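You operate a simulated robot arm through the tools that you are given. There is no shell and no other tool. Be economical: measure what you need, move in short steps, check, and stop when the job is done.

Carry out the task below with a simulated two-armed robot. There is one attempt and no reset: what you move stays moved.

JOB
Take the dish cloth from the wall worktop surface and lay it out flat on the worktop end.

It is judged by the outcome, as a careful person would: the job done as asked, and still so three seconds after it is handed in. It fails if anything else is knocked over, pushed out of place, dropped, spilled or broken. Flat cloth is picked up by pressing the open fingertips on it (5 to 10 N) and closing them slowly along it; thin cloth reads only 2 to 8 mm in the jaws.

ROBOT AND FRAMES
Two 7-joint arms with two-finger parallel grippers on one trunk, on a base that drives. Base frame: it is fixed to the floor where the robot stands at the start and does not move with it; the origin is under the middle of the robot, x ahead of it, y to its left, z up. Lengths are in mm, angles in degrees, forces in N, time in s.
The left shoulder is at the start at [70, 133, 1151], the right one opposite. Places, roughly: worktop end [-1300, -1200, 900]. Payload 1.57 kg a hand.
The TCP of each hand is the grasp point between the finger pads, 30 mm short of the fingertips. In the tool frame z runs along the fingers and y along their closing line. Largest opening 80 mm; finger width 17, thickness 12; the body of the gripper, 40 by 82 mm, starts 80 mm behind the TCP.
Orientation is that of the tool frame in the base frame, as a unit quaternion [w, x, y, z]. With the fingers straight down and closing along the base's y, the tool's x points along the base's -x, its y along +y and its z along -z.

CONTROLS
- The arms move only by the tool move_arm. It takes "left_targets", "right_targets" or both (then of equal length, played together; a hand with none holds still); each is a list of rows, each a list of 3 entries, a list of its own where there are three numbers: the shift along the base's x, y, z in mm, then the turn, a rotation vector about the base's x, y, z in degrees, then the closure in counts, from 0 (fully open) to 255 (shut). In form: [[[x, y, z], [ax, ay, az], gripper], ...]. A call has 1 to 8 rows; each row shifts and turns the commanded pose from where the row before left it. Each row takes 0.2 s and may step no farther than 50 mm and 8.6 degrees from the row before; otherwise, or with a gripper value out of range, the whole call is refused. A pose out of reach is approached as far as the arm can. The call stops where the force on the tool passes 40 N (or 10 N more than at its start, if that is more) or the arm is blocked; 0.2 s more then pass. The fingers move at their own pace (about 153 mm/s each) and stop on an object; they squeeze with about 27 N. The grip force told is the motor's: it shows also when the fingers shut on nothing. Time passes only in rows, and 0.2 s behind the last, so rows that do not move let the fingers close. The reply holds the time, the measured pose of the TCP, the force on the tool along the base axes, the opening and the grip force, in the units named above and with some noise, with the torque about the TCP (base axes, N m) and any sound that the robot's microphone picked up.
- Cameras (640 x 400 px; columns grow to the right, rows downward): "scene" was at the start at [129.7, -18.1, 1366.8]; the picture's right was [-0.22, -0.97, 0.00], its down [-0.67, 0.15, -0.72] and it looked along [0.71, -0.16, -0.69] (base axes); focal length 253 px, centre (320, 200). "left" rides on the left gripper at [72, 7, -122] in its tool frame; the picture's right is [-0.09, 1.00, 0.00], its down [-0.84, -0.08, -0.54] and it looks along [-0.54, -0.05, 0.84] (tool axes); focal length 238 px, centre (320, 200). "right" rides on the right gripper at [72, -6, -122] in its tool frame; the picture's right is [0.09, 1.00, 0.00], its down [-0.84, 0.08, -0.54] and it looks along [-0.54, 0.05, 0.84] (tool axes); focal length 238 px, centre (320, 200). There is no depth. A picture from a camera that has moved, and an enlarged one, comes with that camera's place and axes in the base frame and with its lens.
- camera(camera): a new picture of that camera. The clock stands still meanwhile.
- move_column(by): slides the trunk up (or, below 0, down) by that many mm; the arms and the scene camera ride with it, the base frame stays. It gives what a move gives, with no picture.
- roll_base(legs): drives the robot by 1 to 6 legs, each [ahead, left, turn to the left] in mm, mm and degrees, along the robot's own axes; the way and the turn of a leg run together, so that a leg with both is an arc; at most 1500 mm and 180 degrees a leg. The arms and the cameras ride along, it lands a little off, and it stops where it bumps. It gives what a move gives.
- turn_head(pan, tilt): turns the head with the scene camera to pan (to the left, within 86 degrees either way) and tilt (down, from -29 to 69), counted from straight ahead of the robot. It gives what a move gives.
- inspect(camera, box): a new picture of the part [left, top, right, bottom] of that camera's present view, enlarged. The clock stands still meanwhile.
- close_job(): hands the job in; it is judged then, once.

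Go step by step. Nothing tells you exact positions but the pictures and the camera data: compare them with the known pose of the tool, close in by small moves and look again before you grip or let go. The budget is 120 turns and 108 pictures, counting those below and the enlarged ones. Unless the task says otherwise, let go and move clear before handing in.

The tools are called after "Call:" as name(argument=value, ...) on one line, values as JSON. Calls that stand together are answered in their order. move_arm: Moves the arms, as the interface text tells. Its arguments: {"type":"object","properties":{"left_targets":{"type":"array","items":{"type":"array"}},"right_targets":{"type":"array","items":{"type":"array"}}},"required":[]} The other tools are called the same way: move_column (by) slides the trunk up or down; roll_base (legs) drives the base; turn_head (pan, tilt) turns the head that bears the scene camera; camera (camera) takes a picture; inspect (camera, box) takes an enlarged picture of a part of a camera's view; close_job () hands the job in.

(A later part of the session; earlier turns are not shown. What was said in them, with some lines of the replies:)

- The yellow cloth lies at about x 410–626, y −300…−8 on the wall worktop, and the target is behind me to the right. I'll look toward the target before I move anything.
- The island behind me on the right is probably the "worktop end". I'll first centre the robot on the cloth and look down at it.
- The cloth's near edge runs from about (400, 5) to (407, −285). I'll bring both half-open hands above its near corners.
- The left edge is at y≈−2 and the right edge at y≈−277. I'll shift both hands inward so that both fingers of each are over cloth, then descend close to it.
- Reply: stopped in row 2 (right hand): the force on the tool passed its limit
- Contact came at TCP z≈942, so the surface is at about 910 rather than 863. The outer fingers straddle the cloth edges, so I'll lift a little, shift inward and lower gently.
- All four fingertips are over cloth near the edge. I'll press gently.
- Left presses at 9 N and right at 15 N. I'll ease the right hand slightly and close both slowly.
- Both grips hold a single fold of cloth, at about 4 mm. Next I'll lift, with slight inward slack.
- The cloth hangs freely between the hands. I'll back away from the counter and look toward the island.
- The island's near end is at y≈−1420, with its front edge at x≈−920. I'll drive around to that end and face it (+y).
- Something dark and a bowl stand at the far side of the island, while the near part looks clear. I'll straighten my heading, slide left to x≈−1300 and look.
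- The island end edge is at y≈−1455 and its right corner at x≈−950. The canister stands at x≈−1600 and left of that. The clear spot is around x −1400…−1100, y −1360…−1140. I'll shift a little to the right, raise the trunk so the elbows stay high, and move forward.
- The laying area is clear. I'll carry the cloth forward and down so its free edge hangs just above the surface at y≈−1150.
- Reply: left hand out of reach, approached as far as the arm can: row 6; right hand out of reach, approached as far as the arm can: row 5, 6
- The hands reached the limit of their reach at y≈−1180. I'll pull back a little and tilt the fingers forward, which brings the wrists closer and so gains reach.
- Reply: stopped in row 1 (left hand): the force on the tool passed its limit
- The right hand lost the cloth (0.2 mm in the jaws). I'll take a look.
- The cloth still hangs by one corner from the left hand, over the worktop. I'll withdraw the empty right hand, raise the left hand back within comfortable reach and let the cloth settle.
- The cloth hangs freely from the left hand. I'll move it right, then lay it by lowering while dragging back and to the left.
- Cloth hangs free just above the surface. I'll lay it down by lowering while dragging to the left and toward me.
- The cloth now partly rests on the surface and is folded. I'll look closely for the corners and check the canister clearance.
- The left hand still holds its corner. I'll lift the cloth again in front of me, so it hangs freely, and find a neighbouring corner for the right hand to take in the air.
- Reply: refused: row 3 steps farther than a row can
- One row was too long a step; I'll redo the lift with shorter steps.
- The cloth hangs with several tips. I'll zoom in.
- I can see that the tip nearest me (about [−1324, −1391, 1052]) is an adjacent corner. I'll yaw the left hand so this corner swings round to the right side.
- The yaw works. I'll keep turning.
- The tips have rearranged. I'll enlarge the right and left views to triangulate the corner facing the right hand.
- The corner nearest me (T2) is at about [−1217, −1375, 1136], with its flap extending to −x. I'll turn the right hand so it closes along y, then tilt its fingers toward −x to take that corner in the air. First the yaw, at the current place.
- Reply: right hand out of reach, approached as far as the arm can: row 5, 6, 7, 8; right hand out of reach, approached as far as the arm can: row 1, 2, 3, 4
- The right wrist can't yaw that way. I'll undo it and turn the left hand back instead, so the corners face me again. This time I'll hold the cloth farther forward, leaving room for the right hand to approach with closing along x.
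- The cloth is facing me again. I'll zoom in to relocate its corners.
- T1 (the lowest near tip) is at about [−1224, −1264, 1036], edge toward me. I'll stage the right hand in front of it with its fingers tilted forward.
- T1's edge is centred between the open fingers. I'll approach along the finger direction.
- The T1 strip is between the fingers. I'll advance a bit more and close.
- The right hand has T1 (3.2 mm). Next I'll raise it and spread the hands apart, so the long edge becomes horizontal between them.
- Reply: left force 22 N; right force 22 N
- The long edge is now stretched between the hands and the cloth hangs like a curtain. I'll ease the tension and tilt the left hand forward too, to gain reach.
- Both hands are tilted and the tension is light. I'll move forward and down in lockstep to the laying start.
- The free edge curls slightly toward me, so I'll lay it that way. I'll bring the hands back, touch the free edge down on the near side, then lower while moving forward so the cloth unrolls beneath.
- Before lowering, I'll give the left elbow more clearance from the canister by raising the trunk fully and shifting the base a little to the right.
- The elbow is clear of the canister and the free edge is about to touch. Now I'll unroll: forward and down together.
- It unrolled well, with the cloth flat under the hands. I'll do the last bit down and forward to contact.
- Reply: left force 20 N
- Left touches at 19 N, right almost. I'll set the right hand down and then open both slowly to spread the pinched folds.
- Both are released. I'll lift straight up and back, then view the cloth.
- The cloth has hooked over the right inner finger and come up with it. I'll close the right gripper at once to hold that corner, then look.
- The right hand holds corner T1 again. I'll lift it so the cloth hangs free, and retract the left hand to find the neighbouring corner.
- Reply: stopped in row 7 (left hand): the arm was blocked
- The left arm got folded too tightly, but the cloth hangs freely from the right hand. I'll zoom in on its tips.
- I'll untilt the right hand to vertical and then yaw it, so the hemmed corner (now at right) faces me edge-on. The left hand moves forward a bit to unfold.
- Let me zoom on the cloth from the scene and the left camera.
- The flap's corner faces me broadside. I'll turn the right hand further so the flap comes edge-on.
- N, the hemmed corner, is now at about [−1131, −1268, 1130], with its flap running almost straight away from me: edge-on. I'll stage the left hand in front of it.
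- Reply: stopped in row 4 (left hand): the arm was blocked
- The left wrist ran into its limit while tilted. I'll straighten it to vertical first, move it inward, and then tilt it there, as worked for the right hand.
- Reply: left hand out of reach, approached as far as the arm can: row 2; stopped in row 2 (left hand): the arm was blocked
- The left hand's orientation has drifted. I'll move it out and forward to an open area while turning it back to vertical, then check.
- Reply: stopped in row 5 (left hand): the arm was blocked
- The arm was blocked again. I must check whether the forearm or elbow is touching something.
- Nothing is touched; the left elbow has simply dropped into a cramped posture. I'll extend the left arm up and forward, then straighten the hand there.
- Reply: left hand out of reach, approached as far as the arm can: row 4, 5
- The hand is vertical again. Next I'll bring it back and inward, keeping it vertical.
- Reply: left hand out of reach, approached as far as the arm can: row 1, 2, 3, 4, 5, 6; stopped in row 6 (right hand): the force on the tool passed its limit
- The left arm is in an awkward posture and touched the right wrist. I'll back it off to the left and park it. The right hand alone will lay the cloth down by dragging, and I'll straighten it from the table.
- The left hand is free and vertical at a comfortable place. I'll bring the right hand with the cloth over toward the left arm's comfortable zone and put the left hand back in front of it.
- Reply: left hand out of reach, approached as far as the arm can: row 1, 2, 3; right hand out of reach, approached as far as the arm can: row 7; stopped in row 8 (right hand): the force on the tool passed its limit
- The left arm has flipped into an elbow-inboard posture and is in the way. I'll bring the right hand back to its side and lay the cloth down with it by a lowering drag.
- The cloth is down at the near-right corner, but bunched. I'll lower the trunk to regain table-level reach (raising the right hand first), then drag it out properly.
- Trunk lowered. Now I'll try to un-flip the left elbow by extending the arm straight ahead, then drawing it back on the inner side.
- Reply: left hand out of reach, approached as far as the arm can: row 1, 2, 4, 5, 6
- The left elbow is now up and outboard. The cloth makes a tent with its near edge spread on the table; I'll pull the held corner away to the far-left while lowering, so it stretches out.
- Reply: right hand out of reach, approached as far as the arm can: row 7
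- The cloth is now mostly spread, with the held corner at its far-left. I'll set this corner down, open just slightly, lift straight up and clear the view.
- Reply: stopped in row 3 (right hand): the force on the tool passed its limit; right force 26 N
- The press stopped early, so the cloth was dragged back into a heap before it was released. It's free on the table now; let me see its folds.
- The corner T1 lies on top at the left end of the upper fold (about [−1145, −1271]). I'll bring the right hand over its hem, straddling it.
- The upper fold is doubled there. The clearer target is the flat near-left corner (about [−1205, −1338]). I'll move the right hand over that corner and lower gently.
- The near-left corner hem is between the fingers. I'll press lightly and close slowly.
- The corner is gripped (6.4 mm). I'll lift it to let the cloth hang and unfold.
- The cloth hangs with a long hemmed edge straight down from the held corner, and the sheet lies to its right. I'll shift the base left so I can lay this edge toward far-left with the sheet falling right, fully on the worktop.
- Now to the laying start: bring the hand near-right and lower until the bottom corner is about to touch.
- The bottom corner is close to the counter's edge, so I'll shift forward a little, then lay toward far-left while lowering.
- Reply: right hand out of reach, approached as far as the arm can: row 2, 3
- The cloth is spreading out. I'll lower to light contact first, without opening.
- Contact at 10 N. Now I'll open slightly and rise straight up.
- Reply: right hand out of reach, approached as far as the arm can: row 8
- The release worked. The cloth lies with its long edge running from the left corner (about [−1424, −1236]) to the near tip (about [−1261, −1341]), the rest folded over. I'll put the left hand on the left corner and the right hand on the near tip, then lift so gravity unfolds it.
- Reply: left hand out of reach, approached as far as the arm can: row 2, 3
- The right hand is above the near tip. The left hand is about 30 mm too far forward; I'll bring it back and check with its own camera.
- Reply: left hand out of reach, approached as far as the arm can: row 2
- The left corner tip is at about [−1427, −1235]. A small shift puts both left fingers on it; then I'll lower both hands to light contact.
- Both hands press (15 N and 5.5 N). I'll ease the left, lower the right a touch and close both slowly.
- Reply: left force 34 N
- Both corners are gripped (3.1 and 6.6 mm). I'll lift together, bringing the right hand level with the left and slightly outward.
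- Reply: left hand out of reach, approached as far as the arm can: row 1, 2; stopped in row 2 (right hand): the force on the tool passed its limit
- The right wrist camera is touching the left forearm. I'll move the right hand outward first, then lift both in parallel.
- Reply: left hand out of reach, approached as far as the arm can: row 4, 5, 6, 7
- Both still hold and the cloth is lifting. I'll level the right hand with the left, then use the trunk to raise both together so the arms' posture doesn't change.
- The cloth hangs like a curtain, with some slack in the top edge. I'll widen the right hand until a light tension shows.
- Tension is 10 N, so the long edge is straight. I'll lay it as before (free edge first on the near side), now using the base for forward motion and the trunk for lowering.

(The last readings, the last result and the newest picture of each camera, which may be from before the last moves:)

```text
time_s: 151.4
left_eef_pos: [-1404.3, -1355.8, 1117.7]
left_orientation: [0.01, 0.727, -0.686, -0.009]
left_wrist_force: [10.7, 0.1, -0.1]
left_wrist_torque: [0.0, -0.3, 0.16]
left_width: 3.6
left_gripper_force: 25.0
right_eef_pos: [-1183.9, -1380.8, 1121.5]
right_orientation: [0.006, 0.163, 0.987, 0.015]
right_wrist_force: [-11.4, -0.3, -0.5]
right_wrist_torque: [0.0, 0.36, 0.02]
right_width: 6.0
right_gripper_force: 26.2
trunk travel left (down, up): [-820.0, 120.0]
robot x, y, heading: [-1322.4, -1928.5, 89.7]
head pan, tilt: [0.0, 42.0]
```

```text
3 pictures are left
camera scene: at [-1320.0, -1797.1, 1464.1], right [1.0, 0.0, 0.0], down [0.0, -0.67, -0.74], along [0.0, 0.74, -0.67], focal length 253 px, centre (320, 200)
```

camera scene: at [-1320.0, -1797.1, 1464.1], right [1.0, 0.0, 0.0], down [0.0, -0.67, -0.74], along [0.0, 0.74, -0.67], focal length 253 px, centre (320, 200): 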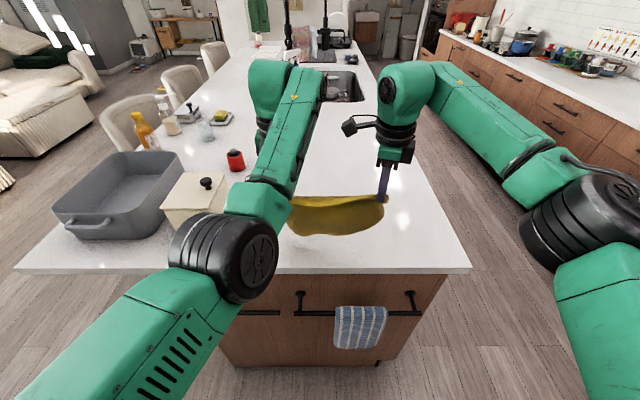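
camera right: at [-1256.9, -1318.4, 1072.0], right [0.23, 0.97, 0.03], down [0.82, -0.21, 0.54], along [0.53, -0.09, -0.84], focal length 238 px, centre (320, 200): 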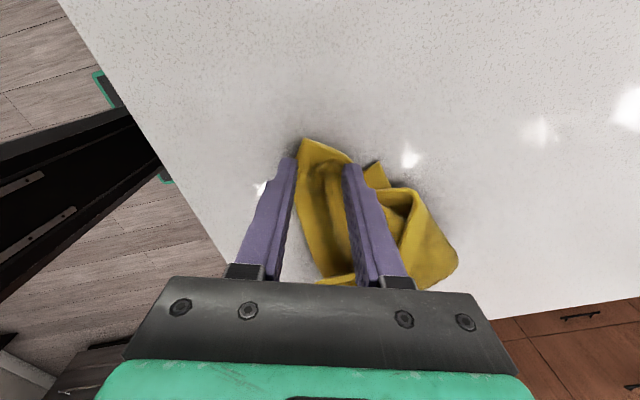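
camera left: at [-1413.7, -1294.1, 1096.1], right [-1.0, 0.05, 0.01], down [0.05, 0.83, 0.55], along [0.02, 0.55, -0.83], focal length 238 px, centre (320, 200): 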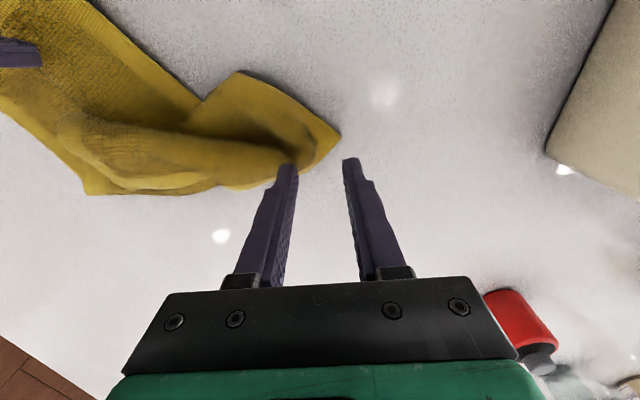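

The free edge is about touching the surface. I'll move forward so it trails behind, alternating with lowering.

Call:
move_column(by=-8)

Call:
roll_base(legs=[[55, 0, 0]])

Call:
move_column(by=-22)

Call:
roll_base(legs=[[45, 0, 0]])

```text
time_s: 152.0
left_eef_pos: [-1402.8, -1355.7, 1109.2]
left_orientation: [0.01, 0.727, -0.686, -0.008]
left_wrist_force: [11.0, -0.7, 0.3]
left_wrist_torque: [-0.01, -0.33, 0.14]
left_width: 3.8
left_gripper_force: 24.9
right_eef_pos: [-1185.5, -1380.9, 1114.3]
right_orientation: [0.006, 0.162, 0.987, 0.015]
right_wrist_force: [-10.7, -0.2, 0.1]
right_wrist_torque: [0.03, 0.36, 0.09]
right_width: 6.0
right_gripper_force: 26.0
trunk travel left (down, up): [-812.0, 128.0]
robot x, y, heading: [-1319.1, -1930.4, 90.0]
head pan, tilt: [0.0, 42.0]
```

```text
time_s: 152.9
left_eef_pos: [-1402.8, -1307.1, 1113.4]
left_orientation: [0.007, 0.725, -0.688, -0.011]
left_wrist_force: [11.2, -0.5, 0.5]
left_wrist_torque: [0.08, -0.33, 0.09]
left_width: 3.6
left_gripper_force: 24.4
right_eef_pos: [-1183.3, -1333.3, 1117.2]
right_orientation: [0.006, 0.163, 0.986, 0.018]
right_wrist_force: [-11.6, 0.0, 0.3]
right_wrist_torque: [0.12, 0.34, 0.06]
right_width: 6.0
right_gripper_force: 25.8
trunk travel left (down, up): [-812.0, 128.0]
robot x, y, heading: [-1319.7, -1876.4, 89.6]
head pan, tilt: [0.0, 42.0]
```

```text
time_s: 153.6
left_eef_pos: [-1400.8, -1302.2, 1088.8]
left_orientation: [0.009, 0.726, -0.688, -0.01]
left_wrist_force: [9.4, 0.7, 0.2]
left_wrist_torque: [0.04, -0.29, 0.12]
left_width: 3.4
left_gripper_force: 24.9
right_eef_pos: [-1183.3, -1327.8, 1091.7]
right_orientation: [0.005, 0.163, 0.986, 0.016]
right_wrist_force: [-9.3, -0.1, 0.6]
right_wrist_torque: [0.02, 0.33, 0.04]
right_width: 6.0
right_gripper_force: 25.3
trunk travel left (down, up): [-790.0, 150.0]
robot x, y, heading: [-1319.6, -1880.1, 89.9]
head pan, tilt: [0.0, 42.0]
```

```text
time_s: 154.5
left_eef_pos: [-1402.0, -1264.3, 1092.1]
left_orientation: [0.007, 0.726, -0.688, -0.011]
left_wrist_force: [10.4, -0.5, 0.3]
left_wrist_torque: [0.04, -0.32, 0.1]
left_width: 3.5
left_gripper_force: 24.2
right_eef_pos: [-1183.1, -1288.9, 1095.6]
right_orientation: [0.004, 0.164, 0.986, 0.019]
right_wrist_force: [-10.7, 0.6, 0.2]
right_wrist_torque: [0.07, 0.37, 0.07]
right_width: 6.0
right_gripper_force: 26.2
trunk travel left (down, up): [-790.0, 150.0]
robot x, y, heading: [-1315.4, -1829.8, 89.7]
head pan, tilt: [0.0, 42.0]
```

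Good so far: d≈100, following the arc. Next I'll lower with the arms (keeping the elbow high) and advance with the base.

Call:
move_arm(left_targets=[[[0, 0, -12], [0, 0, 0], 255], [[0, 0, -12], [0, 0, 0], 255], [[0, 0, -10], [0, 0, 0], 255], [[0, 0, 0], [0, 0, 0], 255]], right_targets=[[[0, -4, -12], [0, 0, 0], 255], [[0, -4, -12], [0, 0, 0], 255], [[0, -4, -10], [0, 0, 0], 255], [[0, 0, 0], [0, 0, 0], 255]])

Call:
roll_base(legs=[[45, 0, 0]])

```text
time_s: 155.5
left_eef_pos: [-1402.7, -1258.9, 1054.2]
left_orientation: [0.009, 0.726, -0.687, -0.01]
left_wrist_force: [7.5, -1.3, -0.4]
left_wrist_torque: [0.0, -0.25, 0.06]
left_width: 3.2
left_gripper_force: 24.7
right_eef_pos: [-1186.7, -1294.8, 1057.5]
right_orientation: [0.005, 0.164, 0.986, 0.015]
right_wrist_force: [-7.3, 1.3, 0.0]
right_wrist_torque: [0.02, 0.27, 0.09]
right_width: 6.1
right_gripper_force: 26.1
trunk travel left (down, up): [-790.0, 150.0]
robot x, y, heading: [-1318.6, -1834.8, 89.6]
head pan, tilt: [0.0, 42.0]
```

```text
time_s: 156.4
left_eef_pos: [-1401.8, -1218.8, 1056.6]
left_orientation: [0.007, 0.726, -0.688, -0.011]
left_wrist_force: [7.0, -1.6, -0.3]
left_wrist_torque: [0.02, -0.26, 0.07]
left_width: 3.4
left_gripper_force: 24.7
right_eef_pos: [-1186.9, -1256.4, 1061.9]
right_orientation: [0.004, 0.163, 0.986, 0.019]
right_wrist_force: [-7.6, 0.4, -0.8]
right_wrist_torque: [0.11, 0.26, 0.05]
right_width: 6.2
right_gripper_force: 25.5
trunk travel left (down, up): [-790.0, 150.0]
robot x, y, heading: [-1320.4, -1789.4, 90.0]
head pan, tilt: [0.0, 42.0]
```

Call:
move_arm(left_targets=[[[0, 0, -14], [0, 0, 0], 255], [[0, 0, -14], [0, 0, 0], 255], [[0, 0, -12], [0, 0, 0], 255], [[0, 0, 0], [0, 0, 0], 255]], right_targets=[[[0, 4, -15], [0, 0, 0], 255], [[0, 4, -15], [0, 0, 0], 255], [[0, 4, -14], [0, 0, 0], 255], [[0, 0, 0], [0, 0, 0], 255]])

Call:
roll_base(legs=[[35, 0, 0]])

```text
time_s: 157.4
left_eef_pos: [-1401.6, -1215.2, 1014.4]
left_orientation: [0.009, 0.726, -0.687, -0.01]
left_wrist_force: [6.7, 0.1, 0.6]
left_wrist_torque: [0.01, -0.23, 0.06]
left_width: 2.9
left_gripper_force: 24.1
right_eef_pos: [-1186.0, -1237.9, 1013.5]
right_orientation: [0.005, 0.163, 0.987, 0.016]
right_wrist_force: [-5.8, -0.7, -0.3]
right_wrist_torque: [0.06, 0.2, -0.01]
right_width: 6.3
right_gripper_force: 25.9
trunk travel left (down, up): [-790.0, 150.0]
robot x, y, heading: [-1318.1, -1785.4, 89.7]
head pan, tilt: [0.0, 42.0]
```

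```text
time_s: 158.3
left_eef_pos: [-1400.6, -1186.4, 1017.4]
left_orientation: [0.007, 0.726, -0.688, -0.012]
left_wrist_force: [6.8, 1.2, 0.1]
left_wrist_torque: [0.03, -0.18, 0.09]
left_width: 3.4
left_gripper_force: 24.1
right_eef_pos: [-1185.5, -1207.9, 1017.2]
right_orientation: [0.006, 0.163, 0.986, 0.018]
right_wrist_force: [-5.8, -0.9, -0.6]
right_wrist_torque: [0.1, 0.21, 0.06]
right_width: 6.1
right_gripper_force: 25.5
trunk travel left (down, up): [-790.0, 150.0]
robot x, y, heading: [-1315.9, -1757.4, 89.6]
head pan, tilt: [0.0, 42.0]
```

Call:
move_arm(left_targets=[[[0, 3, -14], [0, 0, 0], 255], [[0, 3, -14], [0, 0, 0], 255], [[0, 3, -12], [0, 0, 0], 255], [[0, 0, 0], [0, 0, 0], 255]], right_targets=[[[0, 4, -14], [0, 0, 0], 255], [[0, 4, -14], [0, 0, 0], 255], [[0, 4, -12], [0, 0, 0], 255], [[0, 0, 0], [0, 0, 0], 255]])

Call:
move_arm(left_targets=[[[0, 3, -12], [0, 0, 0], 255], [[0, 2, -8], [0, 0, 0], 255], [[0, 0, 0], [0, 0, 0], 255]], right_targets=[[[0, 3, -12], [0, 0, 0], 255], [[0, 2, -8], [0, 0, 0], 255], [[0, 0, 0], [0, 0, 0], 255]])

```text
time_s: 159.3
left_eef_pos: [-1399.1, -1170.6, 975.9]
left_orientation: [0.009, 0.725, -0.689, -0.01]
left_wrist_force: [5.6, 0.3, 0.1]
left_wrist_torque: [0.04, -0.18, 0.08]
left_width: 3.3
left_gripper_force: 24.3
right_eef_pos: [-1185.6, -1189.1, 974.1]
right_orientation: [0.005, 0.162, 0.987, 0.016]
right_wrist_force: [-6.3, -0.7, 1.1]
right_wrist_torque: [0.03, 0.21, 0.03]
right_width: 5.8
right_gripper_force: 26.4
trunk travel left (down, up): [-790.0, 150.0]
robot x, y, heading: [-1317.4, -1754.4, 89.8]
head pan, tilt: [0.0, 42.0]
```

```text
time_s: 160.1
left_eef_pos: [-1401.0, -1167.7, 955.1]
left_orientation: [0.009, 0.726, -0.688, -0.01]
left_wrist_force: [8.1, -0.5, 2.8]
left_wrist_torque: [0.01, -0.31, 0.05]
left_width: 3.3
left_gripper_force: 24.5
right_eef_pos: [-1185.3, -1185.7, 954.5]
right_orientation: [0.004, 0.163, 0.986, 0.017]
right_wrist_force: [-7.6, 0.7, 2.4]
right_wrist_torque: [0.03, 0.26, 0.06]
right_width: 6.0
right_gripper_force: 25.8
trunk travel left (down, up): [-790.0, 150.0]
robot x, y, heading: [-1318.4, -1754.5, 89.6]
head pan, tilt: [0.0, 42.0]
```

Call:
move_arm(left_targets=[[[0, 1, -3], [0, 0, 0], 255], [[0, 0, -3], [0, 0, 0], 255], [[0, 0, 0], [0, 0, 0], 255]], right_targets=[[[0, 1, -3], [0, 0, 0], 255], [[0, 0, -3], [0, 0, 0], 255], [[0, 0, 0], [0, 0, 0], 255]])

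```text
time_s: 160.9
left_eef_pos: [-1401.6, -1166.6, 950.4]
left_orientation: [0.007, 0.725, -0.688, -0.011]
left_wrist_force: [9.9, 1.2, 9.0]
left_wrist_torque: [-0.01, -0.29, 0.05]
left_width: 3.4
left_gripper_force: 24.2
right_eef_pos: [-1186.1, -1185.2, 949.1]
right_orientation: [0.005, 0.163, 0.986, 0.017]
right_wrist_force: [-8.7, 1.3, 7.6]
right_wrist_torque: [0.05, 0.31, 0.06]
right_width: 5.9
right_gripper_force: 26.3
trunk travel left (down, up): [-790.0, 150.0]
robot x, y, heading: [-1319.0, -1754.8, 89.7]
head pan, tilt: [0.0, 42.0]
```

Both touch lightly (8–9 N). I'll open a little and raise straight up with the trunk.

Call:
move_arm(left_targets=[[[0, 0, 0], [0, 0, 0], 235], [[0, 0, 0], [0, 0, 0], 215], [[0, 0, 0], [0, 0, 0], 195], [[0, 0, 0], [0, 0, 0], 195]], right_targets=[[[0, 0, 0], [0, 0, 0], 230], [[0, 0, 0], [0, 0, 0], 205], [[0, 0, 0], [0, 0, 0], 180], [[0, 0, 0], [0, 0, 0], 180]])

Call:
move_column(by=140)

Call:
camera(camera="scene")

```text
time_s: 161.9
left_eef_pos: [-1401.8, -1165.1, 950.1]
left_orientation: [0.008, 0.726, -0.687, -0.01]
left_wrist_force: [-1.6, -0.3, 5.4]
left_wrist_torque: [-0.06, -0.02, -0.03]
left_width: 17.3
left_gripper_force: 0.1
right_eef_pos: [-1185.7, -1184.9, 949.9]
right_orientation: [0.005, 0.164, 0.986, 0.016]
right_wrist_force: [0.4, -0.1, 1.2]
right_wrist_torque: [0.0, 0.01, -0.02]
right_width: 23.7
right_gripper_force: 0.1
trunk travel left (down, up): [-790.0, 150.0]
robot x, y, heading: [-1318.8, -1755.5, 90.0]
head pan, tilt: [0.0, 42.0]
```

```text
time_s: 163.6
left_eef_pos: [-1401.2, -1165.4, 1089.1]
left_orientation: [0.009, 0.726, -0.688, -0.01]
left_wrist_force: [0.3, -0.6, 0.1]
left_wrist_torque: [0.03, -0.01, 0.01]
left_width: 18.6
left_gripper_force: 0.0
right_eef_pos: [-1185.0, -1183.6, 1088.9]
right_orientation: [0.006, 0.164, 0.986, 0.016]
right_wrist_force: [-0.1, -0.6, -0.4]
right_wrist_torque: [0.0, -0.01, 0.0]
right_width: 23.5
right_gripper_force: 0.0
trunk travel left (down, up): [-930.0, 10.0]
robot x, y, heading: [-1320.3, -1753.9, 89.8]
head pan, tilt: [0.0, 42.0]
```

```text
2 pictures are left
camera scene: at [-1318.8, -1620.0, 1574.1], right [1.0, -0.01, 0.0], down [0.0, -0.67, -0.74], along [0.0, 0.74, -0.67], focal length 253 px, centre (320, 200)
```

scene: 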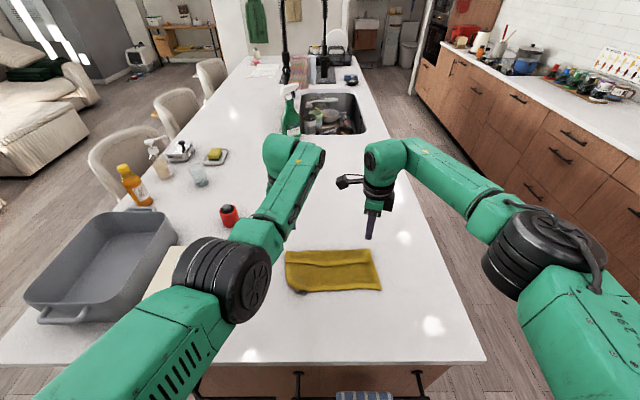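

The cloth now lies as a neat rectangle, but a crease runs across it. I'll back the robot away for an unobstructed view, then look closely.

Call:
roll_base(legs=[[-260, 0, 0]])

Call:
inspect(camera="scene", box=[220, 140, 460, 290])

```text
time_s: 165.4
left_eef_pos: [-1402.4, -1416.4, 1087.8]
left_orientation: [0.009, 0.726, -0.688, -0.009]
left_wrist_force: [0.5, 0.6, 0.7]
left_wrist_torque: [-0.05, 0.02, 0.01]
left_width: 18.6
left_gripper_force: 0.1
right_eef_pos: [-1188.0, -1436.0, 1087.4]
right_orientation: [0.005, 0.163, 0.987, 0.014]
right_wrist_force: [-0.6, 0.7, -0.9]
right_wrist_torque: [-0.05, 0.01, 0.01]
right_width: 23.4
right_gripper_force: 0.1
trunk travel left (down, up): [-930.0, 10.0]
robot x, y, heading: [-1318.9, -2013.6, 90.0]
head pan, tilt: [0.0, 42.0]
```

```text
2.67 times, centred on (340, 215) of scene
camera zoom: at [-1320.1, -1871.5, 1573.8], right [1.0, 0.0, 0.0], down [0.0, -0.67, -0.74], along [0.0, 0.74, -0.67], focal length 674 px, centre (267, 160)
```

zoom: 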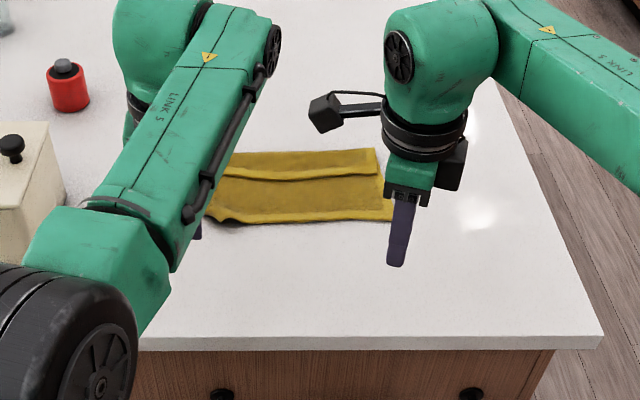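

The held edge has folded over toward me as a strip about 50 mm deep: the cloth slid forward while I was laying it. The hands can re-grip exactly where they let go, so I'll drive back to that pose.

Call:
roll_base(legs=[[258, 0, 0]])

```text
time_s: 167.3
left_eef_pos: [-1406.7, -1163.1, 1091.1]
left_orientation: [0.008, 0.728, -0.685, -0.01]
left_wrist_force: [-0.3, -0.8, 0.4]
left_wrist_torque: [0.0, 0.02, -0.01]
left_width: 18.8
left_gripper_force: 0.0
right_eef_pos: [-1189.5, -1179.7, 1089.3]
right_orientation: [0.006, 0.159, 0.987, 0.016]
right_wrist_force: [-0.2, -0.1, 0.6]
right_wrist_torque: [0.0, -0.03, 0.0]
right_width: 23.3
right_gripper_force: 0.1
trunk travel left (down, up): [-930.0, 10.0]
robot x, y, heading: [-1325.0, -1746.9, 90.0]
head pan, tilt: [0.0, 42.0]
```

Call:
move_arm(left_targets=[[[5, -3, 0], [0, 0, 0], 175], [[0, 0, 0], [0, 0, 0], 175], [[0, 0, 0], [0, 0, 0], 175]], right_targets=[[[4, -5, 0], [0, 0, 0], 165], [[0, 0, 0], [0, 0, 0], 165], [[0, 0, 0], [0, 0, 0], 165]])

Call:
move_column(by=-134)

```text
time_s: 168.1
left_eef_pos: [-1403.6, -1162.3, 1088.7]
left_orientation: [0.01, 0.728, -0.685, -0.009]
left_wrist_force: [-0.4, -1.0, 0.5]
left_wrist_torque: [0.0, 0.02, -0.02]
left_width: 24.7
left_gripper_force: 0.0
right_eef_pos: [-1187.2, -1179.4, 1087.0]
right_orientation: [0.005, 0.159, 0.987, 0.015]
right_wrist_force: [-0.1, 0.3, 0.5]
right_wrist_torque: [-0.03, 0.0, 0.01]
right_width: 28.2
right_gripper_force: 0.0
trunk travel left (down, up): [-930.0, 10.0]
robot x, y, heading: [-1319.0, -1748.9, 90.1]
head pan, tilt: [0.0, 42.0]
```

```text
time_s: 169.7
left_eef_pos: [-1401.9, -1162.0, 956.1]
left_orientation: [0.009, 0.728, -0.685, -0.01]
left_wrist_force: [0.2, -0.5, 0.4]
left_wrist_torque: [0.02, 0.0, 0.02]
left_width: 25.2
left_gripper_force: 0.1
right_eef_pos: [-1186.6, -1182.0, 955.5]
right_orientation: [0.006, 0.159, 0.987, 0.016]
right_wrist_force: [0.7, 0.1, -0.6]
right_wrist_torque: [0.0, 0.01, -0.01]
right_width: 28.2
right_gripper_force: 0.1
trunk travel left (down, up): [-796.0, 144.0]
robot x, y, heading: [-1320.6, -1747.0, 90.2]
head pan, tilt: [0.0, 42.0]
```

Back within about 3 mm. I'll lower to light contact.

Call:
move_arm(left_targets=[[[0, 0, -3], [0, 0, 0], 175], [[0, 0, -2], [0, 0, 0], 175], [[0, 0, 0], [0, 0, 0], 175]], right_targets=[[[0, 0, -3], [0, 0, 0], 165], [[0, 0, -2], [0, 0, 0], 165], [[0, 0, 0], [0, 0, 0], 165]])

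```text
time_s: 170.5
left_eef_pos: [-1402.9, -1164.2, 950.6]
left_orientation: [0.01, 0.729, -0.685, -0.01]
left_wrist_force: [0.0, 0.4, 1.0]
left_wrist_torque: [0.0, 0.05, 0.04]
left_width: 24.8
left_gripper_force: 0.1
right_eef_pos: [-1187.3, -1181.8, 950.3]
right_orientation: [0.004, 0.158, 0.987, 0.016]
right_wrist_force: [0.3, 0.1, 0.5]
right_wrist_torque: [-0.01, 0.03, 0.02]
right_width: 28.5
right_gripper_force: 0.0
trunk travel left (down, up): [-796.0, 144.0]
robot x, y, heading: [-1319.8, -1746.7, 90.4]
head pan, tilt: [0.0, 42.0]
```

Call:
move_arm(left_targets=[[[0, 0, -2], [0, 0, 0], 175], [[0, 0, -1.5], [0, 0, 0], 175], [[0, 0, 0], [0, 0, 190], 190]], right_targets=[[[0, 0, -2], [0, 0, 0], 165], [[0, 0, -1.5], [0, 0, 0], 165], [[0, 0, 0], [0, 0, 0], 165]])

```text
refused: row 3 steps farther than a row can; nothing moved
```

I had a typo in a rotation entry and the call was refused. Repeating it correctly.

Call:
move_arm(left_targets=[[[0, 0, -2], [0, 0, 0], 175], [[0, 0, -1.5], [0, 0, 0], 175], [[0, 0, 0], [0, 0, 0], 175]], right_targets=[[[0, 0, -2], [0, 0, 0], 165], [[0, 0, -1.5], [0, 0, 0], 165], [[0, 0, 0], [0, 0, 0], 165]])

```text
time_s: 171.3
left_eef_pos: [-1401.5, -1163.1, 947.8]
left_orientation: [0.008, 0.729, -0.684, -0.01]
left_wrist_force: [0.0, 0.0, 2.8]
left_wrist_torque: [0.0, -0.03, -0.01]
left_width: 24.8
left_gripper_force: 0.0
right_eef_pos: [-1187.8, -1181.9, 946.5]
right_orientation: [0.005, 0.159, 0.987, 0.016]
right_wrist_force: [0.5, 0.6, 2.7]
right_wrist_torque: [0.06, -0.04, 0.0]
right_width: 28.4
right_gripper_force: 0.3
trunk travel left (down, up): [-796.0, 144.0]
robot x, y, heading: [-1321.6, -1748.2, 90.4]
head pan, tilt: [0.0, 42.0]
```

Light contact begins. I'll press 1 mm more and close slowly.

Call:
move_arm(left_targets=[[[0, 0, -1], [0, 0, 0], 180], [[0, 0, 0], [0, 0, 0], 190], [[0, 0, 0], [0, 0, 0], 205], [[0, 0, 0], [0, 0, 0], 220], [[0, 0, 0], [0, 0, 0], 235], [[0, 0, 0], [0, 0, 0], 255], [[0, 0, 0], [0, 0, 0], 255]], right_targets=[[[0, 0, -1], [0, 0, 0], 172], [[0, 0, 0], [0, 0, 0], 185], [[0, 0, 0], [0, 0, 0], 200], [[0, 0, 0], [0, 0, 0], 215], [[0, 0, 0], [0, 0, 0], 235], [[0, 0, 0], [0, 0, 0], 255], [[0, 0, 0], [0, 0, 0], 255]])

```text
time_s: 172.9
left_eef_pos: [-1400.9, -1164.8, 946.8]
left_orientation: [0.009, 0.728, -0.685, -0.01]
left_wrist_force: [2.1, -0.5, 3.9]
left_wrist_torque: [-0.01, -0.04, 0.04]
left_width: 3.8
left_gripper_force: 24.5
right_eef_pos: [-1186.8, -1182.5, 946.5]
right_orientation: [0.005, 0.16, 0.987, 0.016]
right_wrist_force: [-0.7, 0.8, 3.1]
right_wrist_torque: [0.0, 0.03, 0.0]
right_width: 2.6
right_gripper_force: 23.8
trunk travel left (down, up): [-796.0, 144.0]
robot x, y, heading: [-1318.4, -1749.3, 90.3]
head pan, tilt: [0.0, 42.0]
```

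Both have cloth again (3.8 and 2.6 mm). I'll lift with the trunk, then a bit more with the arms.

Call:
move_column(by=142)

Call:
move_arm(left_targets=[[[0, 0, 20], [0, 0, 0], 255], [[0, 0, 20], [0, 0, 0], 255], [[0, 0, 15], [0, 0, 0], 255], [[0, 0, 0], [0, 0, 0], 255]], right_targets=[[[0, 3, 20], [0, 0, 0], 255], [[0, 3, 20], [0, 0, 0], 255], [[0, 3, 15], [0, 0, 0], 255], [[0, 0, 0], [0, 0, 0], 255]])

```text
time_s: 174.6
left_eef_pos: [-1401.3, -1163.3, 1087.9]
left_orientation: [0.008, 0.729, -0.685, -0.01]
left_wrist_force: [1.6, -0.2, -0.4]
left_wrist_torque: [0.0, -0.02, 0.02]
left_width: 3.8
left_gripper_force: 24.5
right_eef_pos: [-1187.4, -1179.4, 1087.0]
right_orientation: [0.006, 0.159, 0.987, 0.015]
right_wrist_force: [-1.2, 0.6, -0.5]
right_wrist_torque: [-0.03, -0.01, -0.02]
right_width: 2.5
right_gripper_force: 24.1
trunk travel left (down, up): [-938.0, 2.0]
robot x, y, heading: [-1320.9, -1747.9, 90.5]
head pan, tilt: [0.0, 42.0]
```

```text
time_s: 175.6
left_eef_pos: [-1400.4, -1161.8, 1144.0]
left_orientation: [0.009, 0.728, -0.685, -0.01]
left_wrist_force: [0.8, 0.9, 0.1]
left_wrist_torque: [0.02, -0.02, 0.0]
left_width: 4.0
left_gripper_force: 24.3
right_eef_pos: [-1187.7, -1172.0, 1142.0]
right_orientation: [0.005, 0.158, 0.987, 0.015]
right_wrist_force: [0.6, 0.1, -0.3]
right_wrist_torque: [-0.06, 0.02, -0.02]
right_width: 2.5
right_gripper_force: 24.0
trunk travel left (down, up): [-938.0, 2.0]
robot x, y, heading: [-1322.1, -1749.0, 90.0]
head pan, tilt: [0.0, 42.0]
```

Held well. Now I'll back off farther than before, so forward motion always keeps the cloth taut, and touch the free edge down near the counter's front.

Call:
roll_base(legs=[[-255, 0, 0]])

Call:
move_column(by=-42)

Call:
roll_base(legs=[[60, 0, 0]])

Call:
move_column(by=-18)

Call:
roll_base(legs=[[60, 0, 0]])

```text
time_s: 177.4
left_eef_pos: [-1397.9, -1402.5, 1141.0]
left_orientation: [0.011, 0.727, -0.686, -0.008]
left_wrist_force: [-0.2, 0.3, 0.3]
left_wrist_torque: [-0.02, -0.02, 0.04]
left_width: 4.0
left_gripper_force: 25.0
right_eef_pos: [-1183.6, -1412.9, 1140.6]
right_orientation: [0.006, 0.161, 0.987, 0.014]
right_wrist_force: [-0.1, -0.1, 0.1]
right_wrist_torque: [-0.03, 0.0, -0.03]
right_width: 2.4
right_gripper_force: 23.6
trunk travel left (down, up): [-938.0, 2.0]
robot x, y, heading: [-1317.1, -1994.2, 89.9]
head pan, tilt: [0.0, 42.0]
```

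```text
time_s: 178.2
left_eef_pos: [-1397.4, -1406.3, 1102.6]
left_orientation: [0.008, 0.727, -0.687, -0.01]
left_wrist_force: [-0.1, 0.0, 0.3]
left_wrist_torque: [0.01, 0.0, 0.03]
left_width: 3.9
left_gripper_force: 24.8
right_eef_pos: [-1185.7, -1418.1, 1100.2]
right_orientation: [0.005, 0.162, 0.987, 0.016]
right_wrist_force: [-0.2, 0.1, 0.1]
right_wrist_torque: [-0.01, 0.02, -0.01]
right_width: 2.4
right_gripper_force: 23.9
trunk travel left (down, up): [-896.0, 44.0]
robot x, y, heading: [-1318.0, -1992.4, 89.9]
head pan, tilt: [0.0, 42.0]
```

```text
time_s: 179.2
left_eef_pos: [-1397.3, -1353.5, 1105.8]
left_orientation: [0.006, 0.726, -0.687, -0.012]
left_wrist_force: [0.4, -0.7, 0.4]
left_wrist_torque: [0.04, 0.0, 0.05]
left_width: 3.7
left_gripper_force: 25.2
right_eef_pos: [-1183.5, -1366.6, 1105.6]
right_orientation: [0.005, 0.162, 0.987, 0.019]
right_wrist_force: [-0.2, -0.5, 0.3]
right_wrist_torque: [0.03, 0.02, -0.01]
right_width: 2.3
right_gripper_force: 24.1
trunk travel left (down, up): [-896.0, 44.0]
robot x, y, heading: [-1319.6, -1934.3, 89.4]
head pan, tilt: [0.0, 42.0]
```

```text
time_s: 179.8
left_eef_pos: [-1396.3, -1349.1, 1084.8]
left_orientation: [0.008, 0.726, -0.688, -0.01]
left_wrist_force: [0.1, -0.2, -0.4]
left_wrist_torque: [0.01, -0.01, 0.05]
left_width: 3.8
left_gripper_force: 24.8
right_eef_pos: [-1183.7, -1360.4, 1083.5]
right_orientation: [0.005, 0.162, 0.987, 0.016]
right_wrist_force: [-0.3, -0.2, 0.2]
right_wrist_torque: [0.01, -0.01, 0.0]
right_width: 2.4
right_gripper_force: 23.8
trunk travel left (down, up): [-878.0, 62.0]
robot x, y, heading: [-1319.4, -1935.8, 89.7]
head pan, tilt: [0.0, 42.0]
```

```text
time_s: 180.8
left_eef_pos: [-1395.8, -1294.2, 1087.8]
left_orientation: [0.006, 0.726, -0.687, -0.011]
left_wrist_force: [-0.7, -0.1, 0.3]
left_wrist_torque: [0.05, 0.0, 0.05]
left_width: 4.0
left_gripper_force: 24.6
right_eef_pos: [-1184.4, -1305.6, 1086.9]
right_orientation: [0.005, 0.163, 0.987, 0.019]
right_wrist_force: [-0.6, 0.1, -0.7]
right_wrist_torque: [0.05, 0.03, 0.02]
right_width: 2.7
right_gripper_force: 23.4
trunk travel left (down, up): [-878.0, 62.0]
robot x, y, heading: [-1321.8, -1876.1, 90.0]
head pan, tilt: [0.0, 42.0]
```

Call:
move_arm(right_targets=[[[4, 1, 0], [0, 0, 0], 255], [[3, 1, 0], [0, 0, 0], 255], [[0, 0, 0], [0, 0, 0], 255]])

Call:
move_column(by=-34)

Call:
roll_base(legs=[[50, 0, 0]])

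Call:
move_column(by=-40)

Call:
roll_base(legs=[[40, 0, 0]])

```text
time_s: 181.6
left_eef_pos: [-1396.2, -1285.0, 1083.5]
left_orientation: [0.009, 0.726, -0.688, -0.01]
left_wrist_force: [3.7, 0.7, -0.3]
left_wrist_torque: [-0.02, -0.15, 0.05]
left_width: 3.8
left_gripper_force: 24.2
right_eef_pos: [-1177.6, -1295.3, 1082.0]
right_orientation: [0.005, 0.161, 0.987, 0.016]
right_wrist_force: [-3.8, 0.6, 0.1]
right_wrist_torque: [-0.06, 0.09, 0.05]
right_width: 2.3
right_gripper_force: 24.2
trunk travel left (down, up): [-878.0, 62.0]
robot x, y, heading: [-1321.3, -1876.9, 89.7]
head pan, tilt: [0.0, 42.0]
```

```text
time_s: 182.4
left_eef_pos: [-1396.3, -1287.4, 1050.3]
left_orientation: [0.009, 0.726, -0.688, -0.011]
left_wrist_force: [3.6, -0.1, 0.3]
left_wrist_torque: [-0.03, -0.13, 0.02]
left_width: 3.8
left_gripper_force: 24.8
right_eef_pos: [-1177.4, -1295.7, 1046.9]
right_orientation: [0.004, 0.162, 0.987, 0.015]
right_wrist_force: [-3.4, 0.2, 0.2]
right_wrist_torque: [-0.02, 0.1, -0.01]
right_width: 2.8
right_gripper_force: 23.5
trunk travel left (down, up): [-844.0, 96.0]
robot x, y, heading: [-1316.2, -1874.2, 90.0]
head pan, tilt: [0.0, 42.0]
```

```text
time_s: 183.3
left_eef_pos: [-1397.3, -1243.4, 1054.0]
left_orientation: [0.007, 0.727, -0.687, -0.012]
left_wrist_force: [3.5, -0.7, 0.1]
left_wrist_torque: [0.03, -0.12, 0.05]
left_width: 4.1
left_gripper_force: 24.4
right_eef_pos: [-1178.1, -1251.6, 1051.8]
right_orientation: [0.005, 0.162, 0.987, 0.019]
right_wrist_force: [-3.8, -1.0, -0.2]
right_wrist_torque: [0.05, 0.1, 0.01]
right_width: 2.6
right_gripper_force: 24.4
trunk travel left (down, up): [-844.0, 96.0]
robot x, y, heading: [-1317.1, -1824.6, 90.0]
head pan, tilt: [0.0, 42.0]
```

```text
time_s: 184.2
left_eef_pos: [-1397.6, -1235.4, 1009.2]
left_orientation: [0.008, 0.727, -0.687, -0.01]
left_wrist_force: [3.4, -0.1, 0.2]
left_wrist_torque: [-0.04, -0.12, 0.05]
left_width: 4.1
left_gripper_force: 25.3
right_eef_pos: [-1178.3, -1245.6, 1008.3]
right_orientation: [0.005, 0.161, 0.987, 0.015]
right_wrist_force: [-2.9, 0.7, -0.8]
right_wrist_torque: [0.0, 0.12, -0.01]
right_width: 2.3
right_gripper_force: 23.9
trunk travel left (down, up): [-804.0, 136.0]
robot x, y, heading: [-1319.2, -1826.8, 89.9]
head pan, tilt: [0.0, 42.0]
```

```text
time_s: 185.0
left_eef_pos: [-1398.3, -1202.3, 1013.2]
left_orientation: [0.007, 0.726, -0.687, -0.012]
left_wrist_force: [3.7, -0.1, -0.2]
left_wrist_torque: [0.06, -0.14, 0.04]
left_width: 4.1
left_gripper_force: 25.2
right_eef_pos: [-1177.7, -1212.3, 1012.3]
right_orientation: [0.005, 0.161, 0.987, 0.018]
right_wrist_force: [-3.7, -1.3, 0.8]
right_wrist_torque: [0.05, 0.08, 0.04]
right_width: 2.6
right_gripper_force: 24.1
trunk travel left (down, up): [-804.0, 136.0]
robot x, y, heading: [-1317.6, -1786.6, 89.8]
head pan, tilt: [0.0, 42.0]
```

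Call:
move_arm(left_targets=[[[0, 1, -13], [0, 0, 0], 255], [[0, 1, -13], [0, 0, 0], 255], [[0, 1, -13], [0, 0, 0], 255], [[0, 1, -9], [0, 0, 0], 255], [[0, 0, 0], [0, 0, 0], 255]], right_targets=[[[0, 1, -13], [0, 0, 0], 255], [[0, 1, -13], [0, 0, 0], 255], [[0, 1, -13], [0, 0, 0], 255], [[0, 1, -9], [0, 0, 0], 255], [[0, 0, 0], [0, 0, 0], 255]])

Call:
roll_base(legs=[[35, 0, 0]])

```text
time_s: 186.2
left_eef_pos: [-1397.3, -1192.7, 962.8]
left_orientation: [0.008, 0.726, -0.687, -0.01]
left_wrist_force: [3.9, 0.1, 0.3]
left_wrist_torque: [0.0, -0.12, 0.05]
left_width: 3.8
left_gripper_force: 24.3
right_eef_pos: [-1178.1, -1202.1, 960.1]
right_orientation: [0.005, 0.161, 0.987, 0.017]
right_wrist_force: [-3.7, -0.1, -0.5]
right_wrist_torque: [0.01, 0.09, 0.02]
right_width: 2.6
right_gripper_force: 24.3
trunk travel left (down, up): [-804.0, 136.0]
robot x, y, heading: [-1320.8, -1784.0, 89.9]
head pan, tilt: [0.0, 42.0]
```

```text
time_s: 187.1
left_eef_pos: [-1397.1, -1163.0, 965.4]
left_orientation: [0.006, 0.726, -0.687, -0.012]
left_wrist_force: [2.5, 0.2, 0.2]
left_wrist_torque: [0.09, -0.15, 0.03]
left_width: 3.7
left_gripper_force: 24.6
right_eef_pos: [-1178.4, -1172.9, 963.6]
right_orientation: [0.003, 0.162, 0.987, 0.018]
right_wrist_force: [-3.5, -0.9, 0.0]
right_wrist_torque: [0.06, 0.14, -0.01]
right_width: 2.7
right_gripper_force: 23.7
trunk travel left (down, up): [-804.0, 136.0]
robot x, y, heading: [-1316.3, -1755.5, 90.0]
head pan, tilt: [0.0, 42.0]
```

Call:
roll_base(legs=[[12, 0, 0]])

Call:
move_arm(left_targets=[[[0, 0, -6], [0, 0, 0], 255], [[0, 0, -5], [0, 0, 0], 255], [[0, 0, -2], [0, 0, 0], 255], [[0, 0, 0], [0, 0, 0], 255]], right_targets=[[[0, 0, -6], [0, 0, 0], 255], [[0, 0, -5], [0, 0, 0], 255], [[0, 0, -2], [0, 0, 0], 255], [[0, 0, 0], [0, 0, 0], 255]])

```text
time_s: 187.8
left_eef_pos: [-1397.2, -1148.2, 963.7]
left_orientation: [0.008, 0.727, -0.687, -0.011]
left_wrist_force: [3.4, -1.1, 1.2]
left_wrist_torque: [0.01, -0.06, 0.02]
left_width: 4.0
left_gripper_force: 24.5
right_eef_pos: [-1177.7, -1156.8, 961.9]
right_orientation: [0.005, 0.162, 0.987, 0.018]
right_wrist_force: [-3.6, 0.2, 0.5]
right_wrist_torque: [0.0, 0.13, 0.05]
right_width: 2.4
right_gripper_force: 23.4
trunk travel left (down, up): [-804.0, 136.0]
robot x, y, heading: [-1317.4, -1736.5, 89.7]
head pan, tilt: [0.0, 42.0]
```

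```text
time_s: 188.8
left_eef_pos: [-1397.1, -1147.9, 950.8]
left_orientation: [0.009, 0.726, -0.687, -0.011]
left_wrist_force: [4.7, 0.5, 0.6]
left_wrist_torque: [0.03, -0.14, 0.09]
left_width: 3.9
left_gripper_force: 25.1
right_eef_pos: [-1178.2, -1156.3, 947.2]
right_orientation: [0.005, 0.162, 0.987, 0.016]
right_wrist_force: [-3.9, -0.4, 0.9]
right_wrist_torque: [0.02, 0.1, 0.0]
right_width: 2.5
right_gripper_force: 23.7
trunk travel left (down, up): [-804.0, 136.0]
robot x, y, heading: [-1317.4, -1739.3, 90.0]
head pan, tilt: [0.0, 42.0]
```

Call:
move_arm(left_targets=[[[0, 0, -3], [0, 0, 0], 255], [[0, 0, -2], [0, 0, 0], 255], [[0, 0, 0], [0, 0, 0], 255]], right_targets=[[[0, 0, -2], [0, 0, 0], 255], [[0, 0, -1], [0, 0, 0], 255], [[0, 0, 0], [0, 0, 0], 255]])

```text
time_s: 189.6
left_eef_pos: [-1397.8, -1147.6, 945.1]
left_orientation: [0.007, 0.726, -0.687, -0.01]
left_wrist_force: [6.0, 0.8, 5.1]
left_wrist_torque: [0.03, -0.17, 0.03]
left_width: 4.1
left_gripper_force: 24.8
right_eef_pos: [-1177.9, -1155.8, 946.2]
right_orientation: [0.004, 0.161, 0.987, 0.017]
right_wrist_force: [-4.5, 0.4, 1.1]
right_wrist_torque: [-0.02, 0.13, 0.01]
right_width: 2.5
right_gripper_force: 24.3
trunk travel left (down, up): [-804.0, 136.0]
robot x, y, heading: [-1319.2, -1741.3, 89.8]
head pan, tilt: [0.0, 42.0]
```

The cloth is down with light contact. I'll open a little and raise straight up with the trunk, as before.

Call:
move_arm(left_targets=[[[0, 0, 0], [0, 0, 0], 235], [[0, 0, 0], [0, 0, 0], 215], [[0, 0, 0], [0, 0, 0], 195], [[0, 0, 0], [0, 0, 0], 195]], right_targets=[[[0, 0, -1], [0, 0, 0], 230], [[0, 0, 0], [0, 0, 0], 205], [[0, 0, 0], [0, 0, 0], 180], [[0, 0, 0], [0, 0, 0], 180]])

Call:
move_column(by=132)

Call:
roll_base(legs=[[-500, 0, 0]])

Call:
turn_head(pan=0, tilt=38)

Call:
inspect(camera="scene", box=[190, 60, 450, 260])

```text
time_s: 190.6
left_eef_pos: [-1397.3, -1148.7, 947.0]
left_orientation: [0.008, 0.727, -0.686, -0.01]
left_wrist_force: [-1.3, -0.2, 6.1]
left_wrist_torque: [0.0, 0.02, 0.01]
left_width: 15.4
left_gripper_force: 0.0
right_eef_pos: [-1177.1, -1157.4, 944.3]
right_orientation: [0.004, 0.161, 0.987, 0.016]
right_wrist_force: [0.2, -0.1, 3.6]
right_wrist_torque: [-0.02, 0.02, 0.05]
right_width: 23.0
right_gripper_force: 0.1
trunk travel left (down, up): [-804.0, 136.0]
robot x, y, heading: [-1318.2, -1738.8, 89.7]
head pan, tilt: [0.0, 42.0]
```

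```text
time_s: 192.2
left_eef_pos: [-1397.8, -1146.3, 1076.4]
left_orientation: [0.009, 0.726, -0.687, -0.009]
left_wrist_force: [0.4, -0.3, 0.1]
left_wrist_torque: [0.0, 0.0, 0.0]
left_width: 18.8
left_gripper_force: 0.0
right_eef_pos: [-1177.7, -1156.9, 1075.4]
right_orientation: [0.005, 0.162, 0.987, 0.015]
right_wrist_force: [-0.4, -0.3, -0.8]
right_wrist_torque: [0.01, 0.01, 0.0]
right_width: 23.5
right_gripper_force: 0.1
trunk travel left (down, up): [-936.0, 4.0]
robot x, y, heading: [-1319.0, -1740.9, 89.9]
head pan, tilt: [0.0, 42.0]
```

```text
time_s: 195.2
left_eef_pos: [-1400.6, -1639.9, 1076.0]
left_orientation: [0.009, 0.729, -0.685, -0.01]
left_wrist_force: [0.0, 0.1, 0.1]
left_wrist_torque: [-0.03, 0.03, -0.01]
left_width: 18.8
left_gripper_force: 0.1
right_eef_pos: [-1180.7, -1647.3, 1075.2]
right_orientation: [0.004, 0.158, 0.987, 0.015]
right_wrist_force: [0.2, 0.1, 0.3]
right_wrist_torque: [-0.01, 0.02, 0.02]
right_width: 23.6
right_gripper_force: 0.1
trunk travel left (down, up): [-936.0, 4.0]
robot x, y, heading: [-1317.6, -2235.6, 90.3]
head pan, tilt: [0.0, 42.0]
```

```text
time_s: 195.8
left_eef_pos: [-1402.3, -1641.3, 1076.2]
left_orientation: [0.008, 0.727, -0.686, -0.009]
left_wrist_force: [-0.2, -1.2, 0.1]
left_wrist_torque: [0.0, -0.03, 0.04]
left_width: 18.7
left_gripper_force: 0.0
right_eef_pos: [-1181.2, -1649.4, 1074.6]
right_orientation: [0.004, 0.158, 0.987, 0.015]
right_wrist_force: [0.6, -0.3, 0.0]
right_wrist_torque: [0.01, -0.04, -0.03]
right_width: 23.7
right_gripper_force: 0.0
trunk travel left (down, up): [-936.0, 4.0]
robot x, y, heading: [-1318.4, -2233.2, 90.5]
head pan, tilt: [0.0, 38.0]
```

```text
2.00 times, centred on (320, 160) of scene
camera zoom: at [-1320.0, -2095.6, 1586.0], right [1.0, 0.0, 0.0], down [0.0, -0.62, -0.79], along [0.0, 0.79, -0.62], focal length 505 px, centre (320, 280)
```

zoom: 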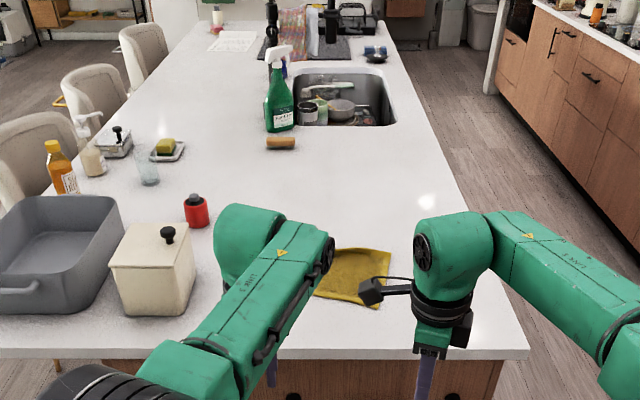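

The dish cloth is laid out on the worktop end at its full depth of about 210 mm. In the last picture the part I could see looked flat, but the left part was hidden behind my arm. Nothing else looked disturbed, and both hands have let go and backed clear.

Call:
close_job()

```text
The job is handed in.
```

I picked up the dish cloth from the wall worktop and laid it on the worktop end. It's at its full depth of about 210 mm. In my last picture the part I could see looked flat, but the left part was hidden behind my arm and I had no pictures left to check it.

It took several tries: the cloth slipped or folded along the way, so I picked it up and laid it again. Nothing else looked disturbed in the pictures. Both hands have let go and I have backed clear.
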